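You operate a simulated robot arm through the tools that you are given. There is no shell and no other tool. Be economical: measure what you need, move in short steps, check, and stop when the job is done.

Carry out the task below with a simulated robot arm. There is one attempt and no reset: what you move stays moved.

TASK
Open the table drawer, put the green spacer on the worktop under the peg panel away in the inside of the table drawer, then shut the drawer. Then put the green banded fitting on the lower shelf of the rear-end stand. Then fetch the yellow banded lug and set it in the small blue tray. Then take the red spacer from the top of the rear-end stand and put it on top of the brown end cap carton. Then fetch the clamp block and set it on the lower shelf of the rear-end stand. Keep to this order. Set down upright: yellow banded lug, clamp block.

The check looks at the end state, three seconds after you hand in, the way a careful person would. Anything else that was tipped, shoved, dropped, spilled or broken makes it a failure. A push-on lid holds only when it is set on centred and level and pressed home; a screw cap is set on level and turned clockwise until tight.

THE ROBOT
A 7-joint arm with a two-finger parallel gripper on a trunk, on a base that drives. Base frame: it is fixed to the floor where the robot stands at the start and does not move with it; the origin is under the middle of the robot, x ahead of it, y to its left, z up. Lengths are in m, angles in rad, forces in N, time in s.
With the tool pointing down near the work surface it reaches from about 0.28 to 0.4 m from the robot's upright axis, wherever it stands. Its first joint turns from -2.496 to 2.496 rad. Places, roughly: clamp block [-3, 2.25, 1]; end cap carton [-2.75, 2.25, 1]; green banded fitting (7x7x5 cm) [0.5, 4.1, 0.9]; green spacer (4x4x2 cm) [0.7, 4.1, 0.9]; inside of the table drawer [1.4, 0, 0.7]; lower shelf of the rear-end stand [-3, 2.1, 0.2]; red spacer [-2.75, 2.25, 1]; small blue tray (24x15x4 cm) [1.5, 4, 0.9]; table drawer [1.4, 0, 0.8]; yellow banded lug (7x4x5 cm) [-1.6, 4.5, 0.8]. Payload 1.57 kg.
Tool frame: the origin (TCP) lies between the finger pads and is the grasp point; the fingertips stand 0.03 m ahead of it; z points along the fingers, y is the line along which they close. Largest opening 0.08 m; finger width 0.017, thickness 0.012; the body of the gripper, 0.04 by 0.082 m, starts 0.08 m behind the TCP.
Orientation is told as [roll, pitch, yaw] about the base's x, y, z axes, in that order, counted from this pose: with the fingers straight down and closing along the base's y, the tool's x points along the base's -x, its y along +y and its z along -z.

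THE INTERFACE
- The arm moves only by the tool jog_arm. Its argument "motion" is a list of rows, each an object (a shift or turn left out is 0, a gripper value left out holds the last) with "xyz": the shift along the tool's x, y, z in mm, a list of three; "delta_rot": the turn, a rotation vector about the tool's x, y, z in rad, a list of three; "claw": the finger opening in mm, from 0 to 80. In form: [{"xyz": [tx, ty, tz], "delta_rot": [wx, wy, wz], "claw": claw}, ...]. A call has 1 to 8 rows; each row is the pose to reach, as a shift and turn from the pose commanded when the call began, along the tool's axes at that moment. A row lasts 0.2 s, in which the tool goes at most 0.05 m and 0.15 rad; a call with a longer step from one row to the next is refused whole, and so is a gripper value outside its range. A pose out of reach is approached as far as the arm can. The call stops where the force on the tool passes 40 N (or 10 N more than at its start, if that is more) or the arm is blocked; 0.2 s more then pass. Each finger travels about 0.045 m/s and halts on what it meets, pressing with about 32 N; the grip force reading is that of the motor and also rises with nothing between the fingers. The clock runs only during rows and for 0.2 s after the last one: add rows that repeat a pose to give the fingers time. The reply holds the time, the measured pose of the TCP, the force on the tool along the base axes, the opening and the grip force, in the units named above and with some noise, with the torque about the TCP (base axes, N m) and any sound that the robot's microphone picked up.
- Cameras (640 x 400 px; columns grow to the right, rows downward): "scene" is now at [0.0346, 0.116, 1.1201]; the picture's right is [-0.36, -0.93, 0.00], its down [-0.42, 0.17, -0.89] and it looks along [0.83, -0.32, -0.46] (base axes); focal length 295 px, centre (320, 200). "wrist" rides on the gripper at [0.072, -0.007, -0.122] in the tool frame; the picture's right is [0.09, 1.00, 0.00], its down [-0.84, 0.08, -0.54] and it looks along [-0.54, 0.05, 0.84] (tool axes); focal length 238 px, centre (320, 200). There is no depth. A picture from a camera that has moved, and an enlarged one, comes with that camera's place and axes in the base frame and with its lens.
- camera(camera): a new picture of that camera. It takes no simulated time.
- raise_lower(by): slides the trunk up (or, below 0, down) by that many m; the arm and the scene camera ride with it, the base frame stays. It gives what a move gives, with no picture.
- steer(legs): drives the robot by 1 to 6 legs, each [ahead, left, turn to the left] in m, m and rad, along the robot's own axes; the way and the turn of a leg run together, so that a leg with both is an arc; at most 1.5 m and 3.142 rad a leg. The arm and the cameras ride along, it lands a little off, and it stops where it bumps. It gives what a move gives.
- turn_head(pan, tilt): turns the head with the scene camera to pan (to the left, within 2.705 rad either way) and tilt (down, from -0.506 to 1.204), counted from straight ahead of the robot. It gives what a move gives.
- close_up(camera, box): a new picture of the part [left, top, right, bottom] of that camera's present view, enlarged. It takes no simulated time.
- hand_in(): hands the job in; it is judged then, once.

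Go step by step. Nothing tells you exact positions but the pictures and the camera data: compare them with the known pose of the tool, close in by small moves and look again before you grip or let go. The budget is 186 turns and 156 pictures, counting those below and the enlarged ones. Unless the task says otherwise, let go and move clear before handing in, and close with one line.

The tools are called after "Call:" by a JSON object that holds its "api" and its "payload". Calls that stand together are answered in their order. jog_arm: Moves the arm, as the interface text tells. Its arguments: {"type":"object","properties":{"motion":{"type":"array"}},"required":["motion"]} The other tools are called the same way: raise_lower (by) slides the trunk up or down; steer (legs) drives the base; turn_head (pan, tilt) turns the head that bears the scene camera; camera (camera) takes a picture; close_up (camera, box) takes an enlarged picture of a part of a camera's view; hand_in () hands the job in.

At the start:

```text
time: 0.0
tcp_pos: [0.4144, -0.0343, 0.875]
ee_rot: [0.0, -0.001, 0.001]
force: [-0.1, 0.3, -0.4]
ft_torque: [-0.02, 0.02, -0.02]
gripper_width: 0.08
gripper_force: 0.0
trunk travel left (down, up): [-0.196, 0.014]
robot x, y, heading: [0.0001, 0.0004, 0.003]
head pan, tilt: [-0.372, 0.473]
```

scene: 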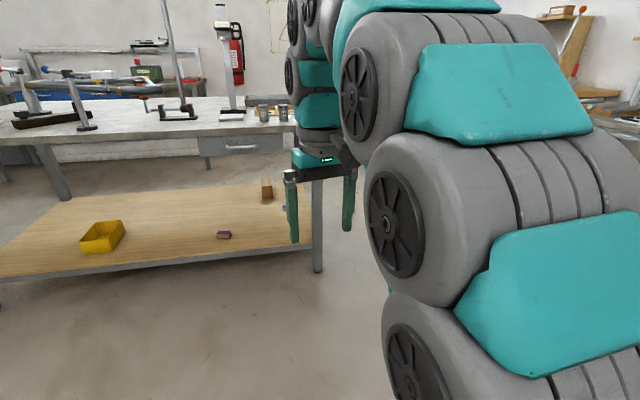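
wrist: 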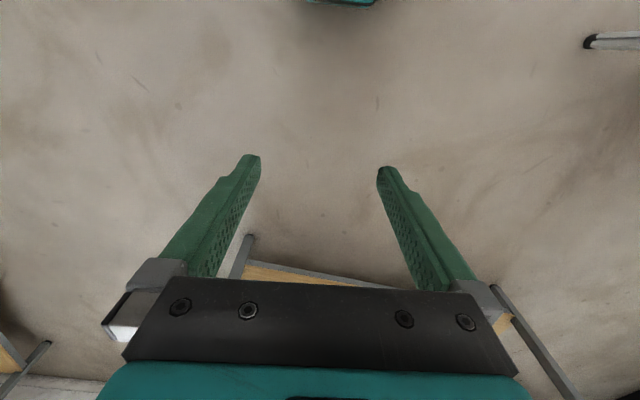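

I see the table ahead with the drawer front just left of the arm, and I take it to be near x≈1.1, y≈0, z≈0.78. I'll zoom in on it, and look around first.

Call:
{"api": "close_up", "payload": {"camera": "scene", "box": [180, 80, 340, 180]}}

Call:
{"api": "turn_head", "payload": {"pan": 0.3, "tilt": 0.35}}

Call:
{"api": "camera", "payload": {"camera": "scene"}}

```text
4.00 times, centred on (260, 130) of scene
camera zoom: at [0.0346, 0.116, 1.1201], right [-0.36, -0.93, 0.0], down [-0.42, 0.17, -0.89], along [0.83, -0.32, -0.46], focal length 1182 px, centre (560, 480)
```

zoom: 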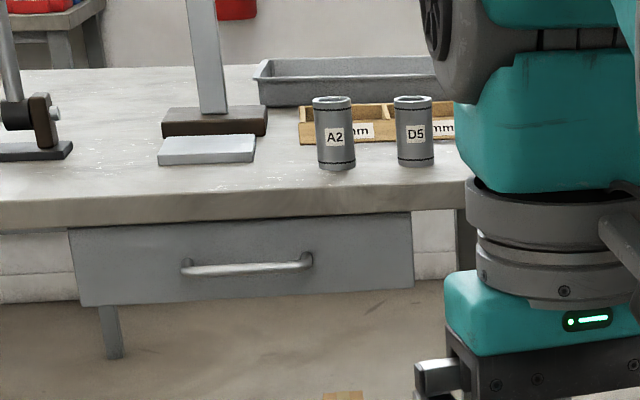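

```text
time: 1.1
tcp_pos: [0.4146, -0.0336, 0.8741]
ee_rot: [-0.001, 0.001, 0.001]
force: [0.7, 0.1, 1.1]
ft_torque: [0.0, -0.01, 0.0]
gripper_width: 0.0801
gripper_force: 0.0
trunk travel left (down, up): [-0.196, 0.014]
robot x, y, heading: [0.0036, 0.0006, 0.001]
head pan, tilt: [0.3, 0.351]
```

```text
152 pictures are left
camera scene: at [0.0383, 0.1767, 1.1315], right [0.29, -0.96, 0.0], down [-0.33, -0.1, -0.94], along [0.9, 0.28, -0.34], focal length 295 px, centre (320, 200)
```

scene: 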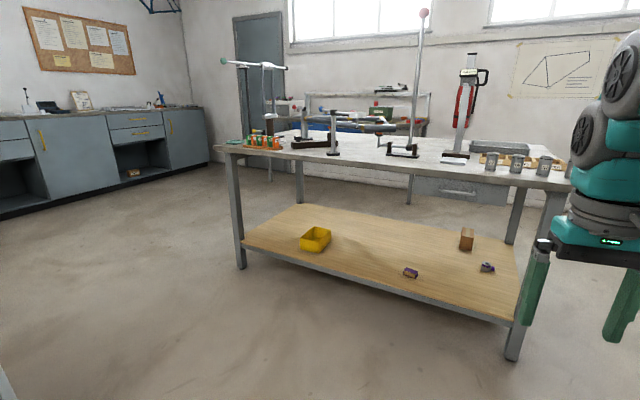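

The drawer front faces me on a table turned slightly (front plane near x≈1.33). I'll turn the gripper to point horizontally forward, closing vertically, to grip the bar handle.

Call:
{"api": "jog_arm", "payload": {"motion": [{"xyz": [-12, 0, 0], "delta_rot": [-0.0756, -0.0756, 0.0756]}, {"xyz": [-25, 0, 0], "delta_rot": [-0.1512, -0.1512, 0.1512]}, {"xyz": [-37, 0, 0], "delta_rot": [-0.2268, -0.2268, 0.2268]}, {"xyz": [-50, 0, 0], "delta_rot": [-0.3024, -0.3024, 0.3024]}, {"xyz": [-62, 0, 0], "delta_rot": [-0.378, -0.378, 0.378]}, {"xyz": [-75, 0, 0], "delta_rot": [-0.4536, -0.4536, 0.4536]}, {"xyz": [-87, 0, 0], "delta_rot": [-0.5292, -0.5292, 0.5292]}, {"xyz": [-100, 0, 0], "delta_rot": [-0.6046, -0.6046, 0.6046]}]}}

Call:
{"api": "jog_arm", "payload": {"motion": [{"delta_rot": [-0.0756, -0.0756, 0.0756]}, {"delta_rot": [-0.1512, -0.1512, 0.1512]}, {"delta_rot": [-0.2268, -0.2268, 0.2268]}, {"delta_rot": [-0.3024, -0.3024, 0.3024]}, {"delta_rot": [-0.378, -0.378, 0.378]}, {"delta_rot": [-0.4536, -0.4536, 0.4536]}, {"delta_rot": [-0.5292, -0.5292, 0.5292]}, {"delta_rot": [-0.6046, -0.6046, 0.6046]}]}}

Call:
{"api": "camera", "payload": {"camera": "wrist"}}

Call:
{"api": "camera", "payload": {"camera": "scene"}}

```text
time: 2.9
tcp_pos: [0.5147, -0.0329, 0.8729]
ee_rot: [0.785, -0.34, -0.787]
force: [0.2, -0.2, -0.3]
ft_torque: [0.04, 0.02, -0.02]
gripper_width: 0.0801
gripper_force: 0.1
trunk travel left (down, up): [-0.196, 0.014]
robot x, y, heading: [-0.0013, -0.0005, -0.0]
head pan, tilt: [0.3, 0.351]
```

```text
time: 4.7
tcp_pos: [0.5325, -0.0291, 0.8611]
ee_rot: [1.392, -0.084, -1.527]
force: [0.0, -0.9, 0.1]
ft_torque: [0.0, -0.02, 0.02]
gripper_width: 0.0798
gripper_force: 0.1
out of reach, approached as far as the arm can: row 7, 8
trunk travel left (down, up): [-0.196, 0.014]
robot x, y, heading: [0.0018, -0.0002, -0.001]
head pan, tilt: [0.3, 0.351]
```

```text
151 pictures are left
camera wrist: at [0.4066, 0.0374, 0.8706], right [0.17, 0.18, 0.97], down [-0.48, -0.84, 0.24], along [0.86, -0.51, -0.05], focal length 238 px, centre (320, 200)
```

wrist: 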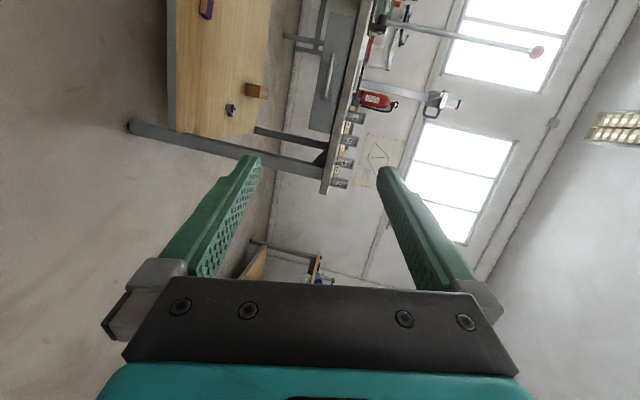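

```text
150 pictures are left
camera scene: at [0.0383, 0.1769, 1.1315], right [0.3, -0.96, 0.0], down [-0.33, -0.1, -0.94], along [0.9, 0.28, -0.34], focal length 295 px, centre (320, 200)
```

scene: 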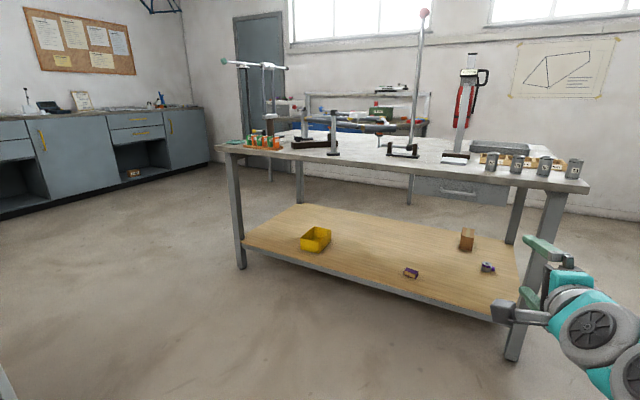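

The gripper now points forward about 10° downward, which is fine. Triangulation puts the handle near (1.25, -0.01, 0.77) with the table turned by about -0.18 rad; I'll drive to stand square ahead of it.

Call:
{"api": "steer", "payload": {"legs": [[0.5, 0.14, 0], [0, 0, -0.18]]}}

Call:
{"api": "raise_lower", "payload": {"by": -0.08}}

Call:
{"api": "turn_head", "payload": {"pan": 0.0, "tilt": 0.5}}

Call:
{"api": "camera", "payload": {"camera": "scene"}}

Call:
{"api": "camera", "payload": {"camera": "wrist"}}

```text
time: 8.4
tcp_pos: [1.0166, 0.0149, 0.8614]
ee_rot: [1.393, -0.082, -1.712]
force: [0.4, -0.1, 0.0]
ft_torque: [0.03, 0.01, 0.0]
gripper_width: 0.0801
gripper_force: 0.0
trunk travel left (down, up): [-0.196, 0.014]
robot x, y, heading: [0.4954, 0.1425, -0.181]
head pan, tilt: [0.3, 0.351]
```

```text
time: 9.6
tcp_pos: [1.0162, 0.0145, 0.7815]
ee_rot: [1.393, -0.081, -1.712]
force: [0.0, -0.5, 1.2]
ft_torque: [0.01, 0.03, -0.01]
gripper_width: 0.0802
gripper_force: 0.1
trunk travel left (down, up): [-0.116, 0.094]
robot x, y, heading: [0.5, 0.1467, -0.19]
head pan, tilt: [0.3, 0.351]
```

```text
time: 10.3
tcp_pos: [1.0164, 0.0147, 0.7793]
ee_rot: [1.392, -0.084, -1.713]
force: [0.8, 0.2, 0.2]
ft_torque: [-0.02, 0.01, 0.02]
gripper_width: 0.08
gripper_force: 0.1
trunk travel left (down, up): [-0.116, 0.094]
robot x, y, heading: [0.4969, 0.1405, -0.184]
head pan, tilt: [0.0, 0.499]
```

```text
149 pictures are left
camera scene: at [0.5649, 0.2813, 1.0378], right [-0.18, -0.98, 0.0], down [-0.47, 0.09, -0.88], along [0.86, -0.16, -0.48], focal length 295 px, centre (320, 200)
```

scene: 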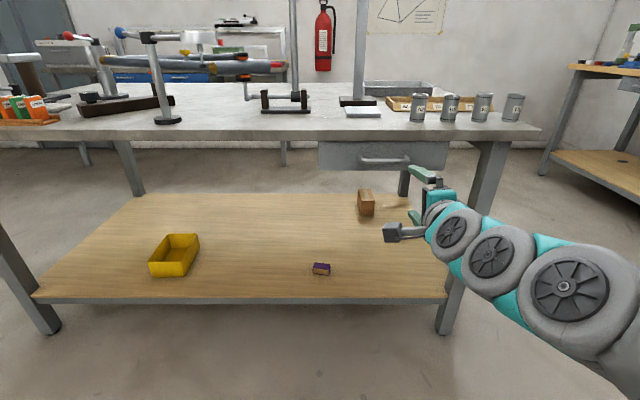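

```text
148 pictures are left
camera wrist: at [0.9046, 0.1039, 0.7909], right [0.2, 0.15, 0.97], down [-0.63, -0.74, 0.24], along [0.75, -0.66, -0.06], focal length 238 px, centre (320, 200)
```

wrist: 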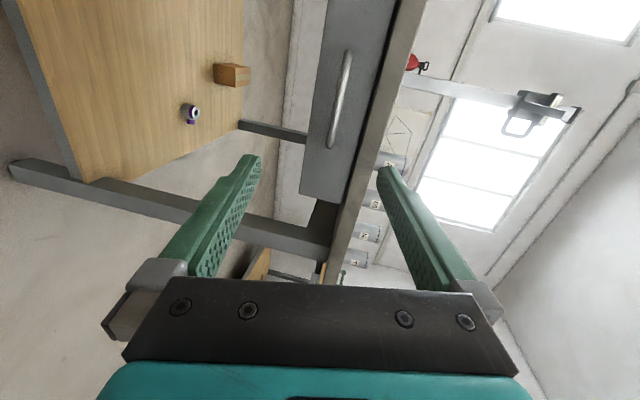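

The handle now triangulates to about (1.212, 0.003, 0.770), roughly 0.195 ahead and 0.024 left of the TCP. I'll advance partway and look again.

Call:
{"api": "steer", "payload": {"legs": [[0.12, 0.024, 0]]}}

Call:
{"api": "raise_lower", "payload": {"by": -0.008}}

Call:
{"api": "camera", "payload": {"camera": "wrist"}}

Call:
{"api": "close_up", "payload": {"camera": "scene", "box": [280, 100, 480, 225]}}

```text
time: 11.6
tcp_pos: [1.1397, 0.0167, 0.7806]
ee_rot: [1.391, -0.082, -1.712]
force: [-0.6, -0.3, 0.3]
ft_torque: [-0.04, 0.02, 0.01]
gripper_width: 0.08
gripper_force: 0.2
trunk travel left (down, up): [-0.116, 0.094]
robot x, y, heading: [0.6215, 0.1456, -0.182]
head pan, tilt: [0.0, 0.499]
```

```text
time: 12.2
tcp_pos: [1.1384, 0.0182, 0.7725]
ee_rot: [1.393, -0.081, -1.711]
force: [-0.3, 1.1, 0.2]
ft_torque: [0.01, -0.01, -0.03]
gripper_width: 0.0799
gripper_force: 0.1
trunk travel left (down, up): [-0.108, 0.102]
robot x, y, heading: [0.6166, 0.1442, -0.185]
head pan, tilt: [0.0, 0.499]
```

```text
147 pictures are left
camera wrist: at [1.0268, 0.1059, 0.7829], right [0.2, 0.15, 0.97], down [-0.63, -0.74, 0.24], along [0.75, -0.66, -0.06], focal length 238 px, centre (320, 200)
```

wrist: 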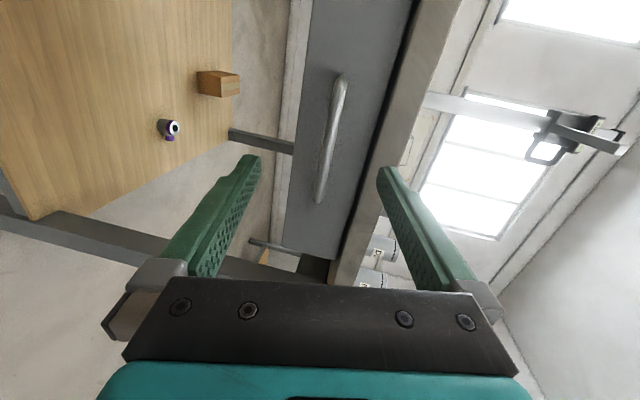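

```text
3.20 times, centred on (380, 162) of scene
camera zoom: at [0.687, 0.2832, 1.0298], right [-0.18, -0.98, 0.0], down [-0.47, 0.09, -0.88], along [0.86, -0.16, -0.48], focal length 945 px, centre (128, 320)
```

zoom: 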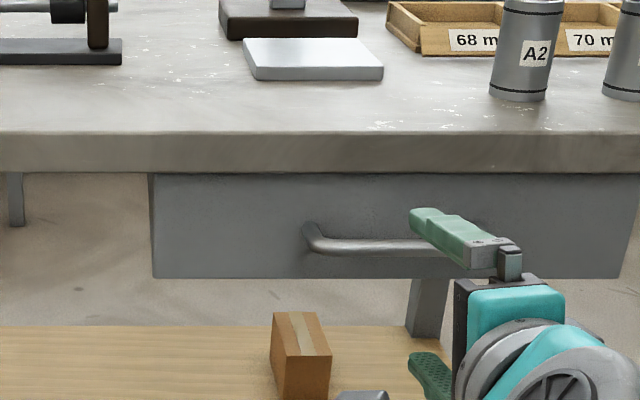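

The bar sits between the open fingers about 0.074 m ahead. I'll level the roll to match the bar, then advance.

Call:
{"api": "jog_arm", "payload": {"motion": [{"delta_rot": [0, 0, 0.09]}, {"delta_rot": [0, 0, 0.17]}]}}

Call:
{"api": "steer", "payload": {"legs": [[0.058, 0, 0]]}}

Call:
{"api": "camera", "payload": {"camera": "wrist"}}

Call:
{"api": "close_up", "payload": {"camera": "scene", "box": [280, 100, 480, 225]}}

```text
time: 12.8
tcp_pos: [1.138, 0.0168, 0.772]
ee_rot: [1.394, 0.085, -1.743]
force: [-0.2, 0.7, -0.2]
ft_torque: [-0.02, -0.01, -0.03]
gripper_width: 0.0797
gripper_force: 0.1
trunk travel left (down, up): [-0.108, 0.102]
robot x, y, heading: [0.6215, 0.1445, -0.187]
head pan, tilt: [0.0, 0.499]
```

```text
time: 13.7
tcp_pos: [1.1945, 0.0062, 0.7728]
ee_rot: [1.393, 0.086, -1.743]
force: [-0.5, -0.3, 0.0]
ft_torque: [0.0, 0.01, 0.03]
gripper_width: 0.0801
gripper_force: 0.0
trunk travel left (down, up): [-0.108, 0.102]
robot x, y, heading: [0.6764, 0.1315, -0.182]
head pan, tilt: [0.0, 0.499]
```

```text
145 pictures are left
camera wrist: at [1.0857, 0.096, 0.7947], right [0.18, -0.02, 0.98], down [-0.66, -0.75, 0.1], along [0.73, -0.67, -0.15], focal length 238 px, centre (320, 200)
```

wrist: 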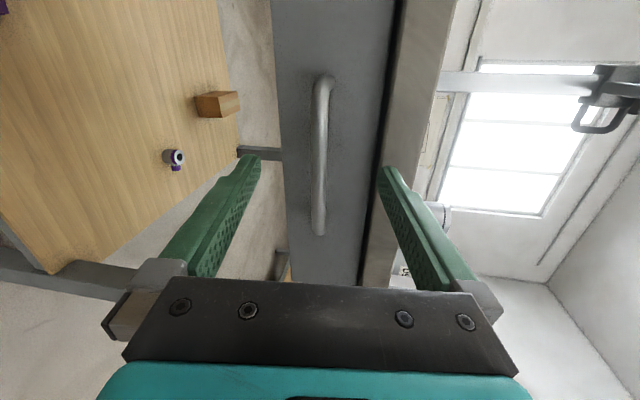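

```text
3.20 times, centred on (380, 162) of scene
camera zoom: at [0.7442, 0.2726, 1.0298], right [-0.18, -0.98, 0.0], down [-0.47, 0.09, -0.88], along [0.86, -0.16, -0.48], focal length 945 px, centre (128, 320)
```

zoom: 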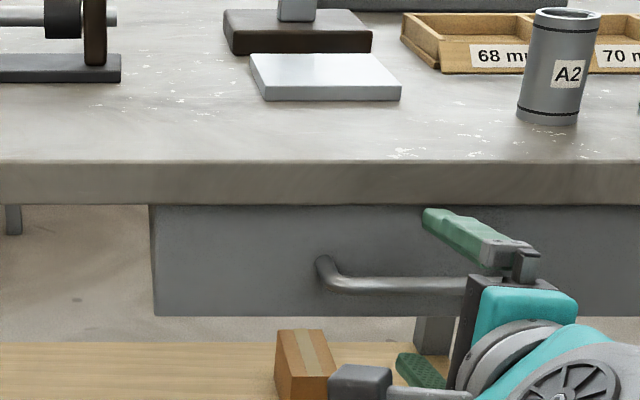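

The bar lies about 0.025 m ahead of the TCP, centred between the fingers. I'll go in 18 mm more and close.

Call:
{"api": "steer", "payload": {"legs": [[0.018, 0.003, 0]]}}

Call:
{"api": "jog_arm", "payload": {"motion": [{"claw": 60}, {"claw": 40}, {"claw": 20}, {"claw": 0}, {"claw": 0}, {"claw": 0}, {"claw": 0}, {"claw": 0}]}}

Call:
{"api": "camera", "payload": {"camera": "wrist"}}

```text
time: 14.5
tcp_pos: [1.2132, 0.0063, 0.7734]
ee_rot: [1.392, 0.087, -1.743]
force: [0.0, 0.3, 0.1]
ft_torque: [-0.02, 0.0, 0.0]
gripper_width: 0.08
gripper_force: 0.1
trunk travel left (down, up): [-0.108, 0.102]
robot x, y, heading: [0.6955, 0.1357, -0.18]
head pan, tilt: [0.0, 0.499]
```

```text
time: 16.1
tcp_pos: [1.2131, 0.0068, 0.7693]
ee_rot: [1.384, 0.086, -1.742]
force: [-2.0, -3.0, -11.8]
ft_torque: [-0.56, 0.35, -0.23]
gripper_width: 0.013
gripper_force: 30.1
trunk travel left (down, up): [-0.108, 0.102]
robot x, y, heading: [0.6958, 0.1325, -0.179]
head pan, tilt: [0.0, 0.499]
stopped in row 7: the force on the tool passed its limit at 42 N (the readings are from after the stop); the commanded pose is now the measured one
```

```text
143 pictures are left
camera wrist: at [1.1039, 0.096, 0.7922], right [0.18, -0.02, 0.98], down [-0.66, -0.75, 0.11], along [0.73, -0.66, -0.15], focal length 238 px, centre (320, 200)
```

wrist: 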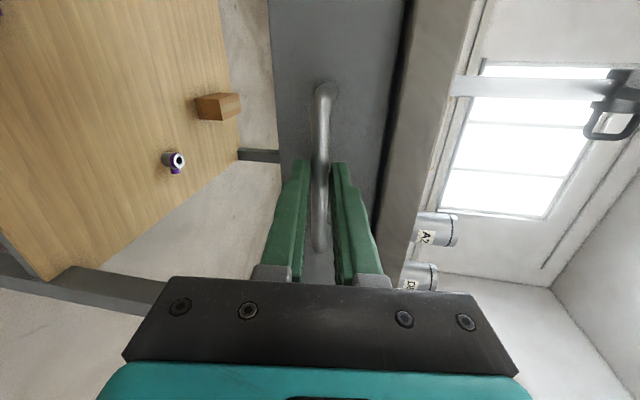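

The bar is gripped (width 13 mm). Now I pull straight back with the base.

Call:
{"api": "steer", "payload": {"legs": [[-0.2, 0, 0]]}}

Call:
{"api": "camera", "payload": {"camera": "scene"}}

```text
time: 17.7
tcp_pos: [1.0129, 0.0427, 0.7701]
ee_rot: [1.386, 0.085, -1.741]
force: [-3.5, -2.7, -19.8]
ft_torque: [-0.48, 0.59, -0.09]
gripper_width: 0.0128
gripper_force: 29.7
trunk travel left (down, up): [-0.108, 0.102]
robot x, y, heading: [0.4921, 0.1694, -0.184]
head pan, tilt: [0.0, 0.499]
```

```text
142 pictures are left
camera scene: at [0.563, 0.3092, 1.0297], right [-0.18, -0.98, 0.0], down [-0.47, 0.09, -0.88], along [0.86, -0.16, -0.48], focal length 295 px, centre (320, 200)
```

scene: 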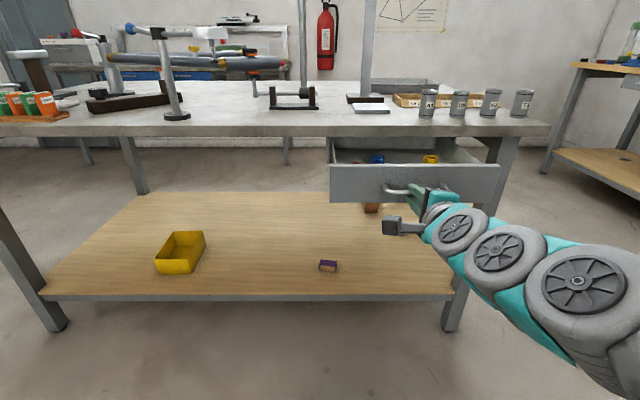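

The drawer is open by 0.2 m and holds a few things already. I'll release, back off, and look inside.

Call:
{"api": "jog_arm", "payload": {"motion": [{"claw": 20}, {"claw": 40}, {"claw": 60}, {"claw": 80}, {"claw": 80}, {"claw": 80}]}}

Call:
{"api": "steer", "payload": {"legs": [[-0.15, 0, 0]]}}

Call:
{"api": "close_up", "payload": {"camera": "scene", "box": [240, 60, 480, 210]}}

```text
time: 19.1
tcp_pos: [1.0121, 0.044, 0.7695]
ee_rot: [1.386, 0.084, -1.742]
force: [0.9, 0.8, -0.3]
ft_torque: [-0.01, 0.0, -0.01]
gripper_width: 0.0799
gripper_force: 0.0
trunk travel left (down, up): [-0.108, 0.102]
robot x, y, heading: [0.5008, 0.1693, -0.189]
head pan, tilt: [0.0, 0.499]
```

```text
time: 20.4
tcp_pos: [0.8648, 0.0695, 0.7695]
ee_rot: [1.386, 0.084, -1.744]
force: [0.4, 0.1, 0.5]
ft_torque: [-0.03, -0.02, -0.01]
gripper_width: 0.0798
gripper_force: 0.0
trunk travel left (down, up): [-0.108, 0.102]
robot x, y, heading: [0.3488, 0.198, -0.184]
head pan, tilt: [0.0, 0.499]
```

```text
2.67 times, centred on (360, 135) of scene
camera zoom: at [0.4151, 0.3369, 1.0298], right [-0.18, -0.98, 0.0], down [-0.47, 0.09, -0.88], along [0.86, -0.16, -0.48], focal length 788 px, centre (213, 373)
```

zoom: 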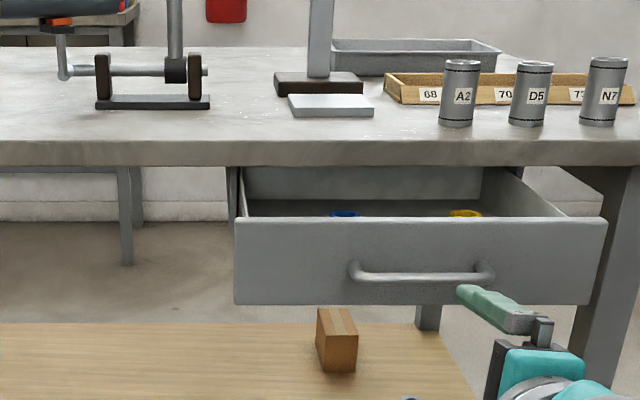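

Drawer opened cleanly. Now I bring the gripper back to pointing down, pulling it in a bit, and look left toward the peg-panel worktop.

Call:
{"api": "jog_arm", "payload": {"motion": [{"xyz": [0, 0, -14], "delta_rot": [0.0813, 0.0727, -0.0955]}, {"xyz": [0, 0, -28], "delta_rot": [0.1626, 0.1454, -0.191]}, {"xyz": [0, 0, -42], "delta_rot": [0.244, 0.2181, -0.2865]}, {"xyz": [0, 0, -56], "delta_rot": [0.3253, 0.2908, -0.382]}, {"xyz": [0, 0, -70], "delta_rot": [0.4066, 0.3635, -0.4775]}, {"xyz": [0, 0, -84], "delta_rot": [0.488, 0.4362, -0.573]}, {"xyz": [0, 0, -98], "delta_rot": [0.5693, 0.5089, -0.6686]}]}}

Call:
{"api": "jog_arm", "payload": {"motion": [{"delta_rot": [0.0813, 0.0727, -0.0955]}, {"delta_rot": [0.1626, 0.1454, -0.191]}, {"delta_rot": [0.244, 0.2181, -0.2865]}, {"delta_rot": [0.3253, 0.2908, -0.382]}, {"delta_rot": [0.4066, 0.3635, -0.4775]}, {"delta_rot": [0.488, 0.4362, -0.573]}, {"delta_rot": [0.5693, 0.5089, -0.6686]}]}}

Call:
{"api": "turn_head", "payload": {"pan": 1.5, "tilt": 0.25}}

Call:
{"api": "camera", "payload": {"camera": "scene"}}

```text
time: 22.1
tcp_pos: [0.7695, 0.0859, 0.7863]
ee_rot: [0.712, -0.254, -0.979]
force: [-0.7, 1.2, 0.5]
ft_torque: [0.05, -0.02, -0.04]
gripper_width: 0.0801
gripper_force: 0.0
trunk travel left (down, up): [-0.108, 0.102]
robot x, y, heading: [0.3479, 0.1989, -0.183]
head pan, tilt: [0.0, 0.499]
```

```text
time: 23.6
tcp_pos: [0.772, 0.086, 0.782]
ee_rot: [0.001, 0.003, -0.182]
force: [-0.1, 0.0, 0.1]
ft_torque: [0.01, -0.01, -0.03]
gripper_width: 0.0801
gripper_force: 0.1
out of reach, approached as far as the arm can: row 7
trunk travel left (down, up): [-0.108, 0.102]
robot x, y, heading: [0.3458, 0.1946, -0.181]
head pan, tilt: [0.0, 0.499]
```

```text
time: 25.2
tcp_pos: [0.773, 0.0838, 0.7815]
ee_rot: [0.001, 0.0, -0.182]
force: [0.2, -0.2, -0.4]
ft_torque: [0.02, 0.0, 0.02]
gripper_width: 0.0799
gripper_force: 0.1
trunk travel left (down, up): [-0.108, 0.102]
robot x, y, heading: [0.3442, 0.1975, -0.181]
head pan, tilt: [1.499, 0.25]
```

```text
140 pictures are left
camera scene: at [0.3495, 0.4439, 1.0529], right [0.97, -0.25, 0.0], down [-0.06, -0.24, -0.97], along [0.25, 0.94, -0.25], focal length 295 px, centre (320, 200)
```

scene: 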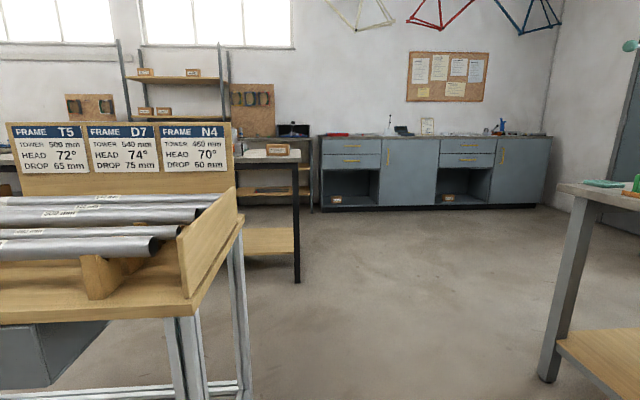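

I see a cabinet counter at the far wall, a stand with tubes near-left, and another bench with peg panels behind. Let me zoom to understand the layout.

Call:
{"api": "close_up", "payload": {"camera": "scene", "box": [200, 60, 360, 160]}}

Call:
{"api": "close_up", "payload": {"camera": "scene", "box": [200, 100, 520, 300]}}

```text
4.00 times, centred on (280, 110) of scene
camera zoom: at [0.3495, 0.4439, 1.0529], right [0.97, -0.25, 0.0], down [-0.06, -0.24, -0.97], along [0.25, 0.94, -0.25], focal length 1182 px, centre (480, 560)
```

zoom: 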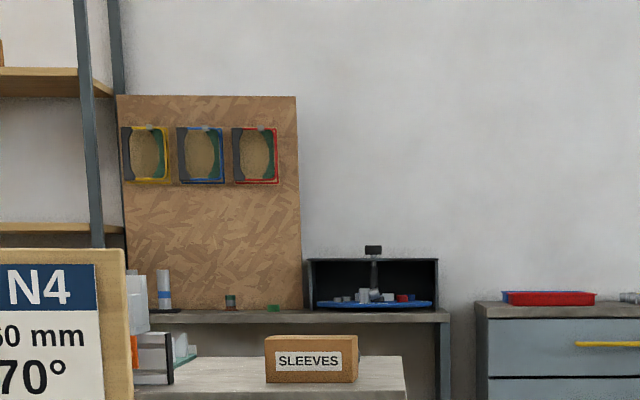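

```text
2.00 times, centred on (360, 200) of scene
camera zoom: at [0.3495, 0.4439, 1.0529], right [0.97, -0.25, 0.0], down [-0.06, -0.24, -0.97], along [0.25, 0.94, -0.25], focal length 591 px, centre (240, 200)
```

zoom: 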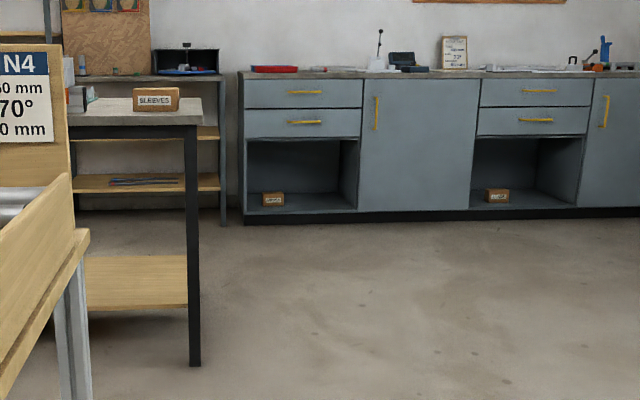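

The green spacer sits near (0.68, 4.1) and the banded fitting near (0.55, 4.1) on the back worktop; a bench with a "SLEEVES" box stands in front (x<0.7, y 2.1–3.0). I'll raise up, turn to face +y and drive round its right side.

Call:
{"api": "raise_lower", "payload": {"by": 0.1}}

Call:
{"api": "jog_arm", "payload": {"motion": [{"xyz": [0, 0, -40]}, {"xyz": [10, 0, -80]}, {"xyz": [20, 0, -120]}]}}

Call:
{"api": "turn_head", "payload": {"pan": 0.0, "tilt": 0.35}}

Call:
{"api": "steer", "payload": {"legs": [[0, 0, 1.752], [1.4, -0.7, 0], [1.3, 0, 0]]}}

Call:
{"api": "camera", "payload": {"camera": "scene"}}

```text
time: 26.6
tcp_pos: [0.772, 0.0845, 0.8802]
ee_rot: [0.004, 0.001, -0.183]
force: [0.2, 0.3, -0.2]
ft_torque: [-0.03, 0.01, 0.05]
gripper_width: 0.08
gripper_force: 0.0
trunk travel left (down, up): [-0.208, 0.002]
robot x, y, heading: [0.3493, 0.1982, -0.184]
head pan, tilt: [1.499, 0.25]
```

```text
time: 27.4
tcp_pos: [0.7742, 0.0835, 0.8828]
ee_rot: [0.0, 0.0, -0.184]
force: [0.1, 0.2, -0.6]
ft_torque: [-0.03, -0.03, -0.03]
gripper_width: 0.0801
gripper_force: 0.1
out of reach, approached as far as the arm can: row 1, 2, 3
trunk travel left (down, up): [-0.208, 0.002]
robot x, y, heading: [0.3479, 0.1993, -0.182]
head pan, tilt: [1.499, 0.25]
```

```text
time: 29.0
tcp_pos: [0.7747, 0.0837, 0.8831]
ee_rot: [0.002, 0.001, -0.182]
force: [0.1, -0.7, 0.5]
ft_torque: [-0.01, 0.0, 0.02]
gripper_width: 0.0801
gripper_force: 0.0
trunk travel left (down, up): [-0.208, 0.002]
robot x, y, heading: [0.3472, 0.1945, -0.186]
head pan, tilt: [0.0, 0.351]
```

```text
refused: leg 2 is longer than a leg can be; nothing moved
```

```text
137 pictures are left
camera scene: at [0.4173, 0.3366, 1.1435], right [-0.18, -0.98, 0.0], down [-0.34, 0.06, -0.94], along [0.92, -0.17, -0.34], focal length 295 px, centre (320, 200)
```

scene: 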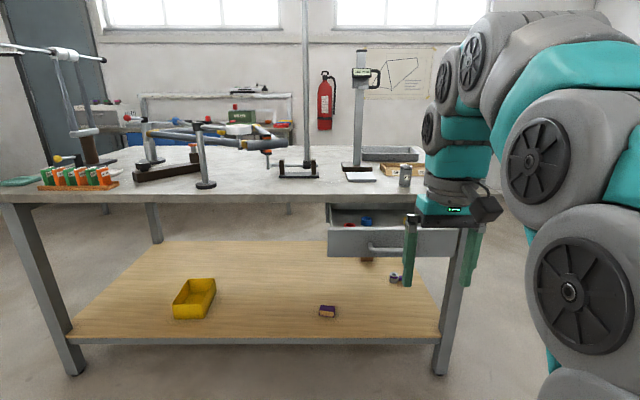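

The drive was refused because a leg was too long, and the arm cannot rise while stretched out. I'll pull the gripper in and up, then drive in shorter legs.

Call:
{"api": "jog_arm", "payload": {"motion": [{"xyz": [40, 0, 0]}, {"xyz": [80, 0, 0]}, {"xyz": [80, 0, -40]}, {"xyz": [80, 0, -80]}]}}

Call:
{"api": "steer", "payload": {"legs": [[0, 0, 1.752], [1.3, -0.7, 0], [1.3, 0, 0]]}}

Call:
{"api": "camera", "payload": {"camera": "scene"}}

```text
time: 30.0
tcp_pos: [0.6963, 0.1002, 0.892]
ee_rot: [0.002, 0.001, -0.183]
force: [0.2, -0.3, -0.4]
ft_torque: [0.02, -0.01, 0.02]
gripper_width: 0.0799
gripper_force: 0.0
out of reach, approached as far as the arm can: row 3, 4
trunk travel left (down, up): [-0.208, 0.002]
robot x, y, heading: [0.3481, 0.1979, -0.181]
head pan, tilt: [0.0, 0.351]
```

```text
time: 47.8
tcp_pos: [1.1115, 3.1583, 0.893]
ee_rot: [0.002, 0.0, 1.572]
force: [-0.4, -0.1, 0.0]
ft_torque: [0.02, -0.01, 0.01]
gripper_width: 0.0801
gripper_force: 0.1
trunk travel left (down, up): [-0.208, 0.002]
robot x, y, heading: [1.0828, 2.8007, 1.565]
head pan, tilt: [0.0, 0.351]
```

```text
136 pictures are left
camera scene: at [0.9298, 2.8399, 1.1435], right [1.0, 0.0, 0.0], down [0.0, -0.34, -0.94], along [0.0, 0.94, -0.34], focal length 295 px, centre (320, 200)
```

scene: 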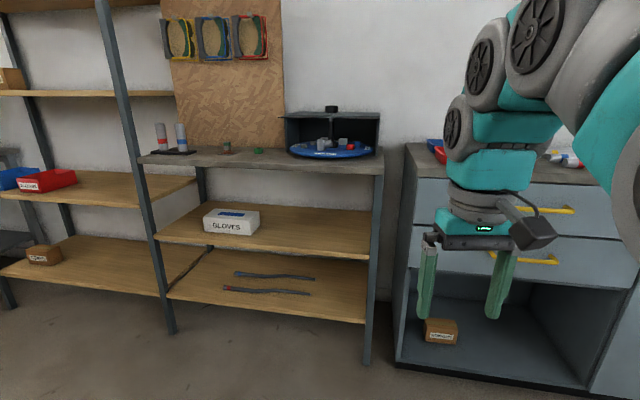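

I'm facing the shelf unit with the worktop, green spacer and fitting ahead-left. I need the worktop height, so I'll zoom in.

Call:
{"api": "close_up", "payload": {"camera": "scene", "box": [140, 100, 400, 262]}}

Call:
{"api": "camera", "payload": {"camera": "wrist"}}

```text
2.46 times, centred on (270, 181) of scene
camera zoom: at [0.9298, 2.8399, 1.1435], right [1.0, 0.0, 0.0], down [0.0, -0.34, -0.94], along [0.0, 0.94, -0.34], focal length 727 px, centre (443, 247)
```

zoom: 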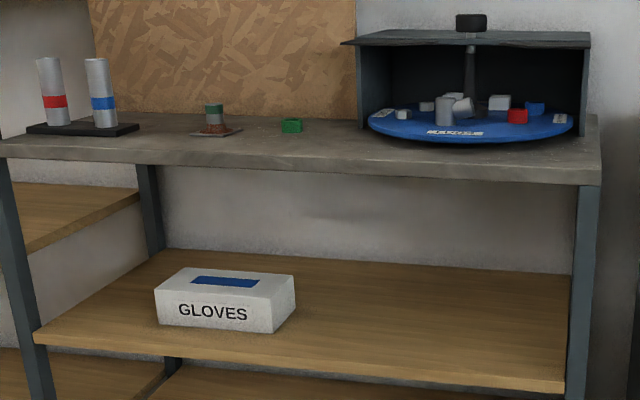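

```text
134 pictures are left
camera wrist: at [1.1179, 3.0855, 1.0154], right [-1.0, -0.09, 0.0], down [-0.08, 0.84, 0.54], along [-0.05, 0.54, -0.84], focal length 238 px, centre (320, 200)
```

wrist: 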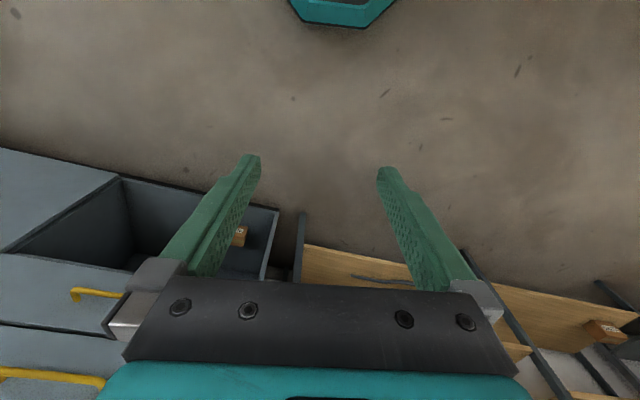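

The worktop top looks near z≈0.91, so I need the gripper higher than 0.89. I'll test how high the tool can get at a smaller radius.

Call:
{"api": "jog_arm", "payload": {"motion": [{"xyz": [40, 0, 0]}, {"xyz": [40, 0, -40]}, {"xyz": [40, 0, -80]}]}}

Call:
{"api": "jog_arm", "payload": {"motion": [{"xyz": [20, 0, 0]}, {"xyz": [40, 0, 0]}, {"xyz": [40, 0, -40]}, {"xyz": [40, 0, -80]}]}}

Call:
{"api": "camera", "payload": {"camera": "scene"}}

```text
time: 48.5
tcp_pos: [1.1135, 3.117, 0.8913]
ee_rot: [0.001, -0.001, 1.574]
force: [0.4, 0.2, -0.2]
ft_torque: [-0.01, -0.01, 0.02]
gripper_width: 0.08
gripper_force: 0.0
out of reach, approached as far as the arm can: row 2, 3
trunk travel left (down, up): [-0.208, 0.002]
robot x, y, heading: [1.0795, 2.8002, 1.572]
head pan, tilt: [0.0, 0.351]
```

```text
time: 49.5
tcp_pos: [1.1146, 3.0779, 0.891]
ee_rot: [0.001, -0.001, 1.571]
force: [0.2, -0.1, -0.5]
ft_torque: [0.0, 0.02, 0.0]
gripper_width: 0.08
gripper_force: 0.2
out of reach, approached as far as the arm can: row 3, 4
trunk travel left (down, up): [-0.208, 0.002]
robot x, y, heading: [1.0842, 2.7968, 1.571]
head pan, tilt: [0.0, 0.351]
```

```text
133 pictures are left
camera scene: at [0.9298, 2.8399, 1.1435], right [1.0, 0.0, 0.0], down [0.0, -0.34, -0.94], along [0.0, 0.94, -0.34], focal length 295 px, centre (320, 200)
```

scene: 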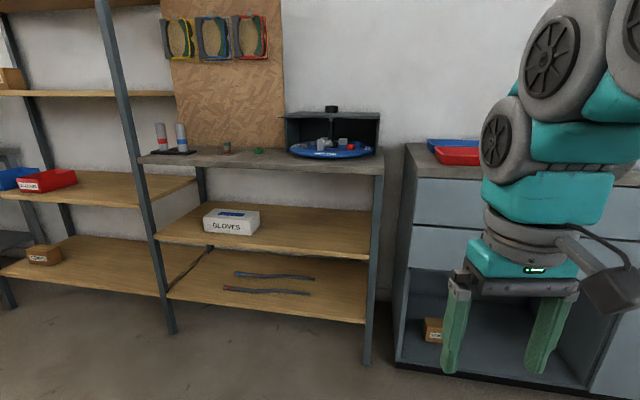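

With the tool straight down the height tops out near 0.89, independent of radius. I'll tilt the tool forward about 45° and see how high it can go then.

Call:
{"api": "jog_arm", "payload": {"motion": [{"xyz": [-20, 0, 0], "delta_rot": [0, -0.15, 0]}, {"xyz": [-40, 0, 0], "delta_rot": [0, -0.3, 0]}, {"xyz": [-60, 0, 0], "delta_rot": [0, -0.45, 0]}, {"xyz": [-80, 0, 0], "delta_rot": [0, -0.6, 0]}, {"xyz": [-100, 0, 0], "delta_rot": [0, -0.75, 0]}, {"xyz": [-100, 0, -40], "delta_rot": [0, -0.75, 0]}, {"xyz": [-100, 0, -80], "delta_rot": [0, -0.75, 0]}, {"xyz": [-100, 0, -120], "delta_rot": [0, -0.75, 0]}]}}

```text
time: 51.4
tcp_pos: [1.1115, 3.1793, 1.0162]
ee_rot: [0.003, -0.751, 1.572]
force: [-0.6, 0.1, 0.0]
ft_torque: [-0.01, 0.02, -0.01]
gripper_width: 0.0798
gripper_force: 0.0
trunk travel left (down, up): [-0.208, 0.002]
robot x, y, heading: [1.0821, 2.8001, 1.574]
head pan, tilt: [0.0, 0.351]
```

Tilted 0.75 rad forward the tool reaches 1.016 m, enough for this worktop. I drive forward and then left to line up with the spacer.

Call:
{"api": "steer", "payload": {"legs": [[0.6, 0, 0], [0, 0.43, 0]]}}

Call:
{"api": "turn_head", "payload": {"pan": 0.0, "tilt": 0.7}}

Call:
{"api": "camera", "payload": {"camera": "scene"}}

Call:
{"api": "camera", "payload": {"camera": "wrist"}}

```text
time: 56.9
tcp_pos: [0.6981, 3.7725, 1.0147]
ee_rot: [0.002, -0.749, 1.56]
force: [0.6, -0.2, -0.2]
ft_torque: [0.07, -0.03, -0.01]
gripper_width: 0.0803
gripper_force: 0.0
trunk travel left (down, up): [-0.208, 0.002]
robot x, y, heading: [0.6596, 3.3933, 1.559]
head pan, tilt: [0.0, 0.351]
```

```text
time: 57.7
tcp_pos: [0.6979, 3.7731, 1.0151]
ee_rot: [0.001, -0.75, 1.56]
force: [0.4, -0.6, 0.1]
ft_torque: [0.01, 0.0, 0.01]
gripper_width: 0.08
gripper_force: 0.1
trunk travel left (down, up): [-0.208, 0.002]
robot x, y, heading: [0.6636, 3.3894, 1.56]
head pan, tilt: [0.0, 0.7]
```

```text
132 pictures are left
camera scene: at [0.5123, 3.4282, 1.1121], right [1.0, -0.01, 0.0], down [-0.01, -0.64, -0.77], along [0.01, 0.77, -0.64], focal length 295 px, centre (320, 200)
```

scene: 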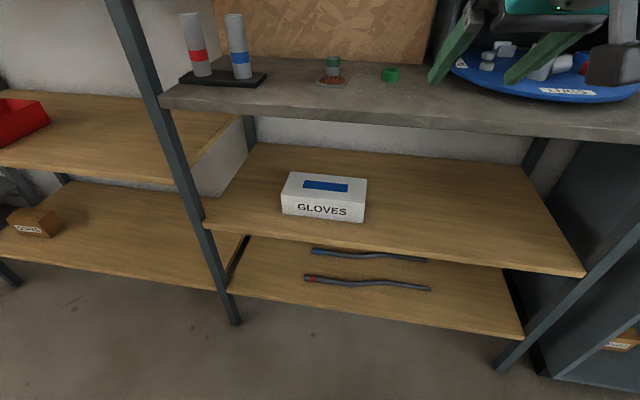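

```text
131 pictures are left
camera wrist: at [0.702, 3.637, 1.0564], right [-1.0, -0.06, -0.06], down [-0.07, 0.24, 0.97], along [-0.04, 0.97, -0.25], focal length 238 px, centre (320, 200)
```

wrist: 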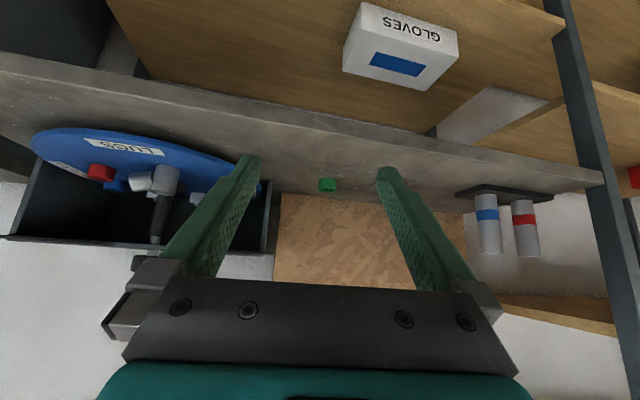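

Triangulation gives the spacer at (0.670, 4.083, 0.907) and the worktop top near 0.897. I extend the arm forward at height and shift left first, to see how much reach I have.

Call:
{"api": "jog_arm", "payload": {"motion": [{"xyz": [-30, 10, 28]}, {"xyz": [-59, 28, 55]}, {"xyz": [-88, 28, 82]}, {"xyz": [-117, 28, 109]}]}}

Call:
{"api": "camera", "payload": {"camera": "wrist"}}

Call:
{"api": "camera", "payload": {"camera": "scene"}}

```text
time: 58.7
tcp_pos: [0.6731, 3.934, 1.0164]
ee_rot: [0.001, -0.751, 1.563]
force: [-0.4, -0.2, 0.6]
ft_torque: [0.0, 0.0, -0.02]
gripper_width: 0.08
gripper_force: 0.1
trunk travel left (down, up): [-0.208, 0.002]
robot x, y, heading: [0.6641, 3.3907, 1.559]
head pan, tilt: [0.0, 0.7]
```

```text
130 pictures are left
camera wrist: at [0.6757, 3.7979, 1.0575], right [-1.0, -0.06, -0.06], down [-0.07, 0.24, 0.97], along [-0.04, 0.97, -0.25], focal length 238 px, centre (320, 200)
```

wrist: 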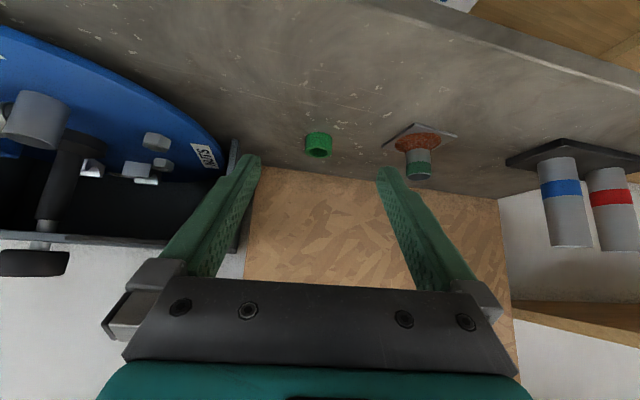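

```text
129 pictures are left
camera scene: at [0.5123, 3.4282, 1.1121], right [1.0, -0.01, 0.0], down [-0.01, -0.64, -0.77], along [0.01, 0.76, -0.64], focal length 295 px, centre (320, 200)
```

scene: 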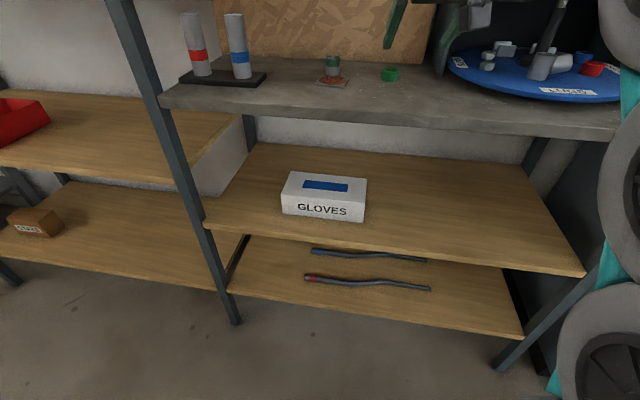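

Reach is good and the spacer is confirmed at about (0.669, 4.088). I'll drive in 0.1 m more, then descend to pre-grasp.

Call:
{"api": "steer", "payload": {"legs": [[0.1, 0, 0]]}}

Call:
{"api": "camera", "payload": {"camera": "wrist"}}

```text
time: 59.9
tcp_pos: [0.6718, 4.0331, 1.0165]
ee_rot: [0.001, -0.75, 1.561]
force: [-0.9, -0.2, -1.0]
ft_torque: [-0.02, 0.02, 0.01]
gripper_width: 0.08
gripper_force: 0.0
trunk travel left (down, up): [-0.208, 0.002]
robot x, y, heading: [0.6637, 3.4919, 1.568]
head pan, tilt: [0.0, 0.7]
```

```text
128 pictures are left
camera wrist: at [0.6763, 3.8968, 1.0571], right [-1.0, -0.06, -0.06], down [-0.07, 0.24, 0.97], along [-0.04, 0.97, -0.25], focal length 238 px, centre (320, 200)
```

wrist: 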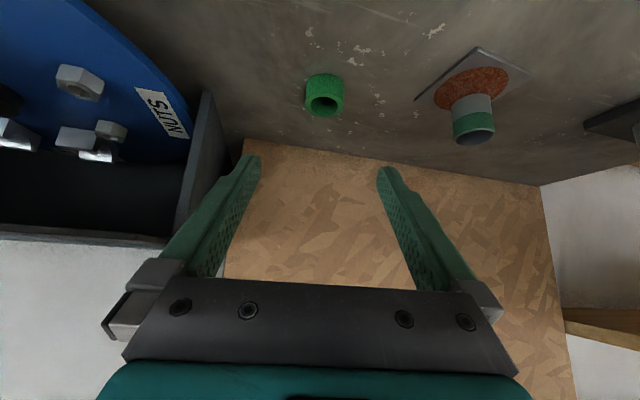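

Spacer centre at (0.671, 4.088). Descending to just above it, fingers open.

Call:
{"api": "jog_arm", "payload": {"motion": [{"xyz": [5, 0, 26]}, {"xyz": [10, 0, 52]}, {"xyz": [15, 0, 77]}, {"xyz": [15, 0, 77]}]}}

Call:
{"api": "camera", "payload": {"camera": "wrist"}}

Call:
{"api": "close_up", "payload": {"camera": "scene", "box": [280, 0, 480, 125]}}

```text
time: 60.9
tcp_pos: [0.6725, 4.0754, 0.9503]
ee_rot: [0.002, -0.752, 1.561]
force: [-0.1, -0.8, 0.4]
ft_torque: [0.02, 0.03, -0.02]
gripper_width: 0.08
gripper_force: 0.0
trunk travel left (down, up): [-0.208, 0.002]
robot x, y, heading: [0.6638, 3.4956, 1.56]
head pan, tilt: [0.0, 0.7]
```

```text
127 pictures are left
camera wrist: at [0.6772, 3.939, 0.9908], right [-1.0, -0.06, -0.06], down [-0.07, 0.24, 0.97], along [-0.04, 0.97, -0.25], focal length 238 px, centre (320, 200)
```

wrist: 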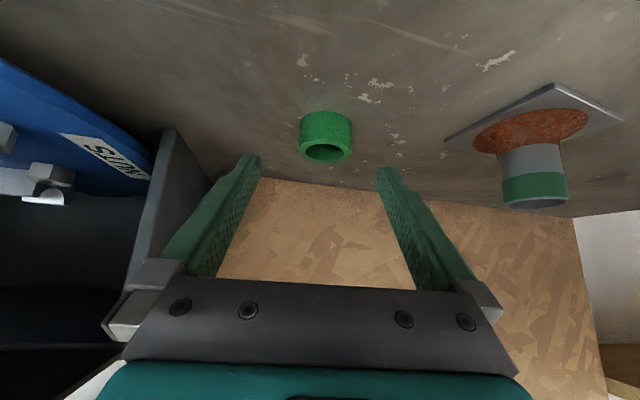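

```text
3.20 times, centred on (380, 62) of scene
camera zoom: at [0.5133, 3.5275, 1.1121], right [1.0, -0.01, 0.0], down [-0.01, -0.64, -0.76], along [0.01, 0.76, -0.64], focal length 945 px, centre (128, 640)
```

zoom: 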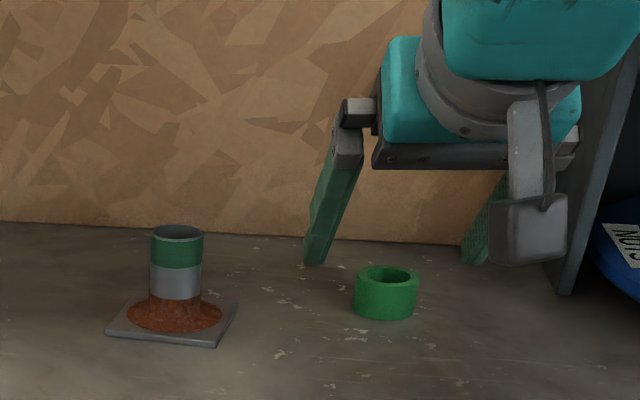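

The ring is centred between the fingers. I lower 18 mm and close slowly.

Call:
{"api": "jog_arm", "payload": {"motion": [{"xyz": [6, 1, 6.6]}, {"xyz": [12.3, 2, 13.2]}, {"xyz": [12.3, 2, 13.2]}]}}

Call:
{"api": "jog_arm", "payload": {"motion": [{"claw": 60}, {"claw": 45}, {"claw": 30}, {"claw": 30}, {"claw": 30}, {"claw": 30}]}}

Call:
{"api": "camera", "payload": {"camera": "wrist"}}

```text
time: 61.7
tcp_pos: [0.6709, 4.0746, 0.9313]
ee_rot: [0.001, -0.748, 1.563]
force: [0.3, -0.6, 0.1]
ft_torque: [0.01, -0.04, -0.01]
gripper_width: 0.0803
gripper_force: 0.0
trunk travel left (down, up): [-0.208, 0.002]
robot x, y, heading: [0.6642, 3.4932, 1.561]
head pan, tilt: [0.0, 0.7]
```

```text
time: 63.1
tcp_pos: [0.6703, 4.0752, 0.9319]
ee_rot: [0.0, -0.748, 1.563]
force: [0.2, 0.2, 0.1]
ft_torque: [-0.03, 0.02, 0.0]
gripper_width: 0.0344
gripper_force: 32.2
trunk travel left (down, up): [-0.208, 0.002]
robot x, y, heading: [0.6612, 3.4911, 1.563]
head pan, tilt: [0.0, 0.7]
```

```text
125 pictures are left
camera wrist: at [0.675, 3.9383, 0.9725], right [-1.0, -0.06, -0.06], down [-0.07, 0.24, 0.97], along [-0.04, 0.97, -0.25], focal length 238 px, centre (320, 200)
```

wrist: 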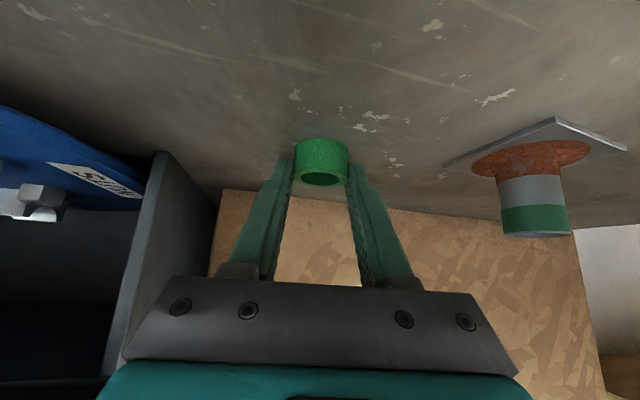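

The ring is held (34 mm). Lift and check.

Call:
{"api": "jog_arm", "payload": {"motion": [{"xyz": [-20, 0, -22]}, {"xyz": [-41, 0, -44]}, {"xyz": [-61, 0, -66]}]}}

Call:
{"api": "close_up", "payload": {"camera": "wrist", "box": [220, 80, 420, 205]}}

```text
time: 63.9
tcp_pos: [0.6682, 4.0727, 1.021]
ee_rot: [0.001, -0.747, 1.561]
force: [-0.7, 0.1, -0.3]
ft_torque: [0.0, -0.01, 0.01]
gripper_width: 0.0343
gripper_force: 32.4
trunk travel left (down, up): [-0.208, 0.002]
robot x, y, heading: [0.6621, 3.4942, 1.565]
head pan, tilt: [0.0, 0.7]
```

```text
3.20 times, centred on (320, 142) of wrist
camera zoom: at [0.6731, 3.937, 1.0626], right [-1.0, -0.06, -0.06], down [-0.07, 0.25, 0.97], along [-0.04, 0.97, -0.25], focal length 763 px, centre (320, 384)
```

zoom: 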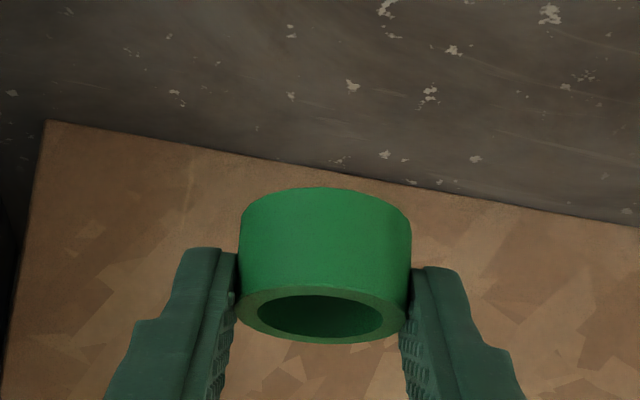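

Ring securely held. Now I retract, and drive back the way I came to stand in front of the open drawer.

Call:
{"api": "jog_arm", "payload": {"motion": [{"xyz": [30, 0, -28]}, {"xyz": [60, 0, -55]}, {"xyz": [90, 0, -83]}, {"xyz": [117, 0, -109]}]}}

Call:
{"api": "steer", "payload": {"legs": [[-0.12, 0, 0], [0, -0.43, 0], [-1.45, 0, 0], [-0.4, 0, 0], [-1.2, 0.7, 0], [0, 0, -1.75]]}}

Call:
{"api": "turn_head", "payload": {"pan": -0.1, "tilt": 0.5}}

Call:
{"api": "camera", "payload": {"camera": "scene"}}

```text
time: 64.9
tcp_pos: [0.6703, 3.9117, 1.0205]
ee_rot: [0.003, -0.748, 1.561]
force: [0.9, 0.7, -0.6]
ft_torque: [-0.01, 0.02, -0.02]
gripper_width: 0.0345
gripper_force: 31.7
trunk travel left (down, up): [-0.208, 0.002]
robot x, y, heading: [0.6616, 3.4922, 1.564]
head pan, tilt: [0.0, 0.7]
```

```text
time: 88.1
tcp_pos: [0.7435, 0.2257, 1.0215]
ee_rot: [0.001, -0.751, -0.237]
force: [-0.6, -0.5, 0.3]
ft_torque: [0.0, -0.03, 0.01]
gripper_width: 0.0342
gripper_force: 32.2
trunk travel left (down, up): [-0.208, 0.002]
robot x, y, heading: [0.3376, 0.3263, -0.24]
head pan, tilt: [0.0, 0.7]
```

```text
time: 88.8
tcp_pos: [0.7436, 0.2255, 1.0205]
ee_rot: [0.001, -0.751, -0.235]
force: [0.2, -0.2, 0.2]
ft_torque: [-0.01, 0.03, 0.05]
gripper_width: 0.0343
gripper_force: 32.2
trunk travel left (down, up): [-0.208, 0.002]
robot x, y, heading: [0.3354, 0.329, -0.237]
head pan, tilt: [-0.099, 0.499]
```

```text
123 pictures are left
camera scene: at [0.4077, 0.4533, 1.1297], right [-0.33, -0.94, 0.0], down [-0.45, 0.16, -0.88], along [0.83, -0.29, -0.48], focal length 295 px, centre (320, 200)
```

scene: 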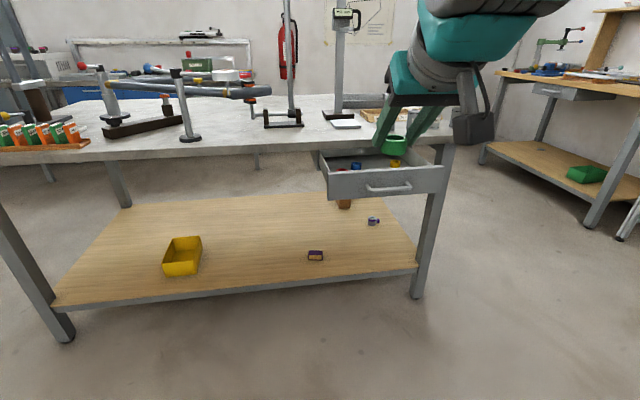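

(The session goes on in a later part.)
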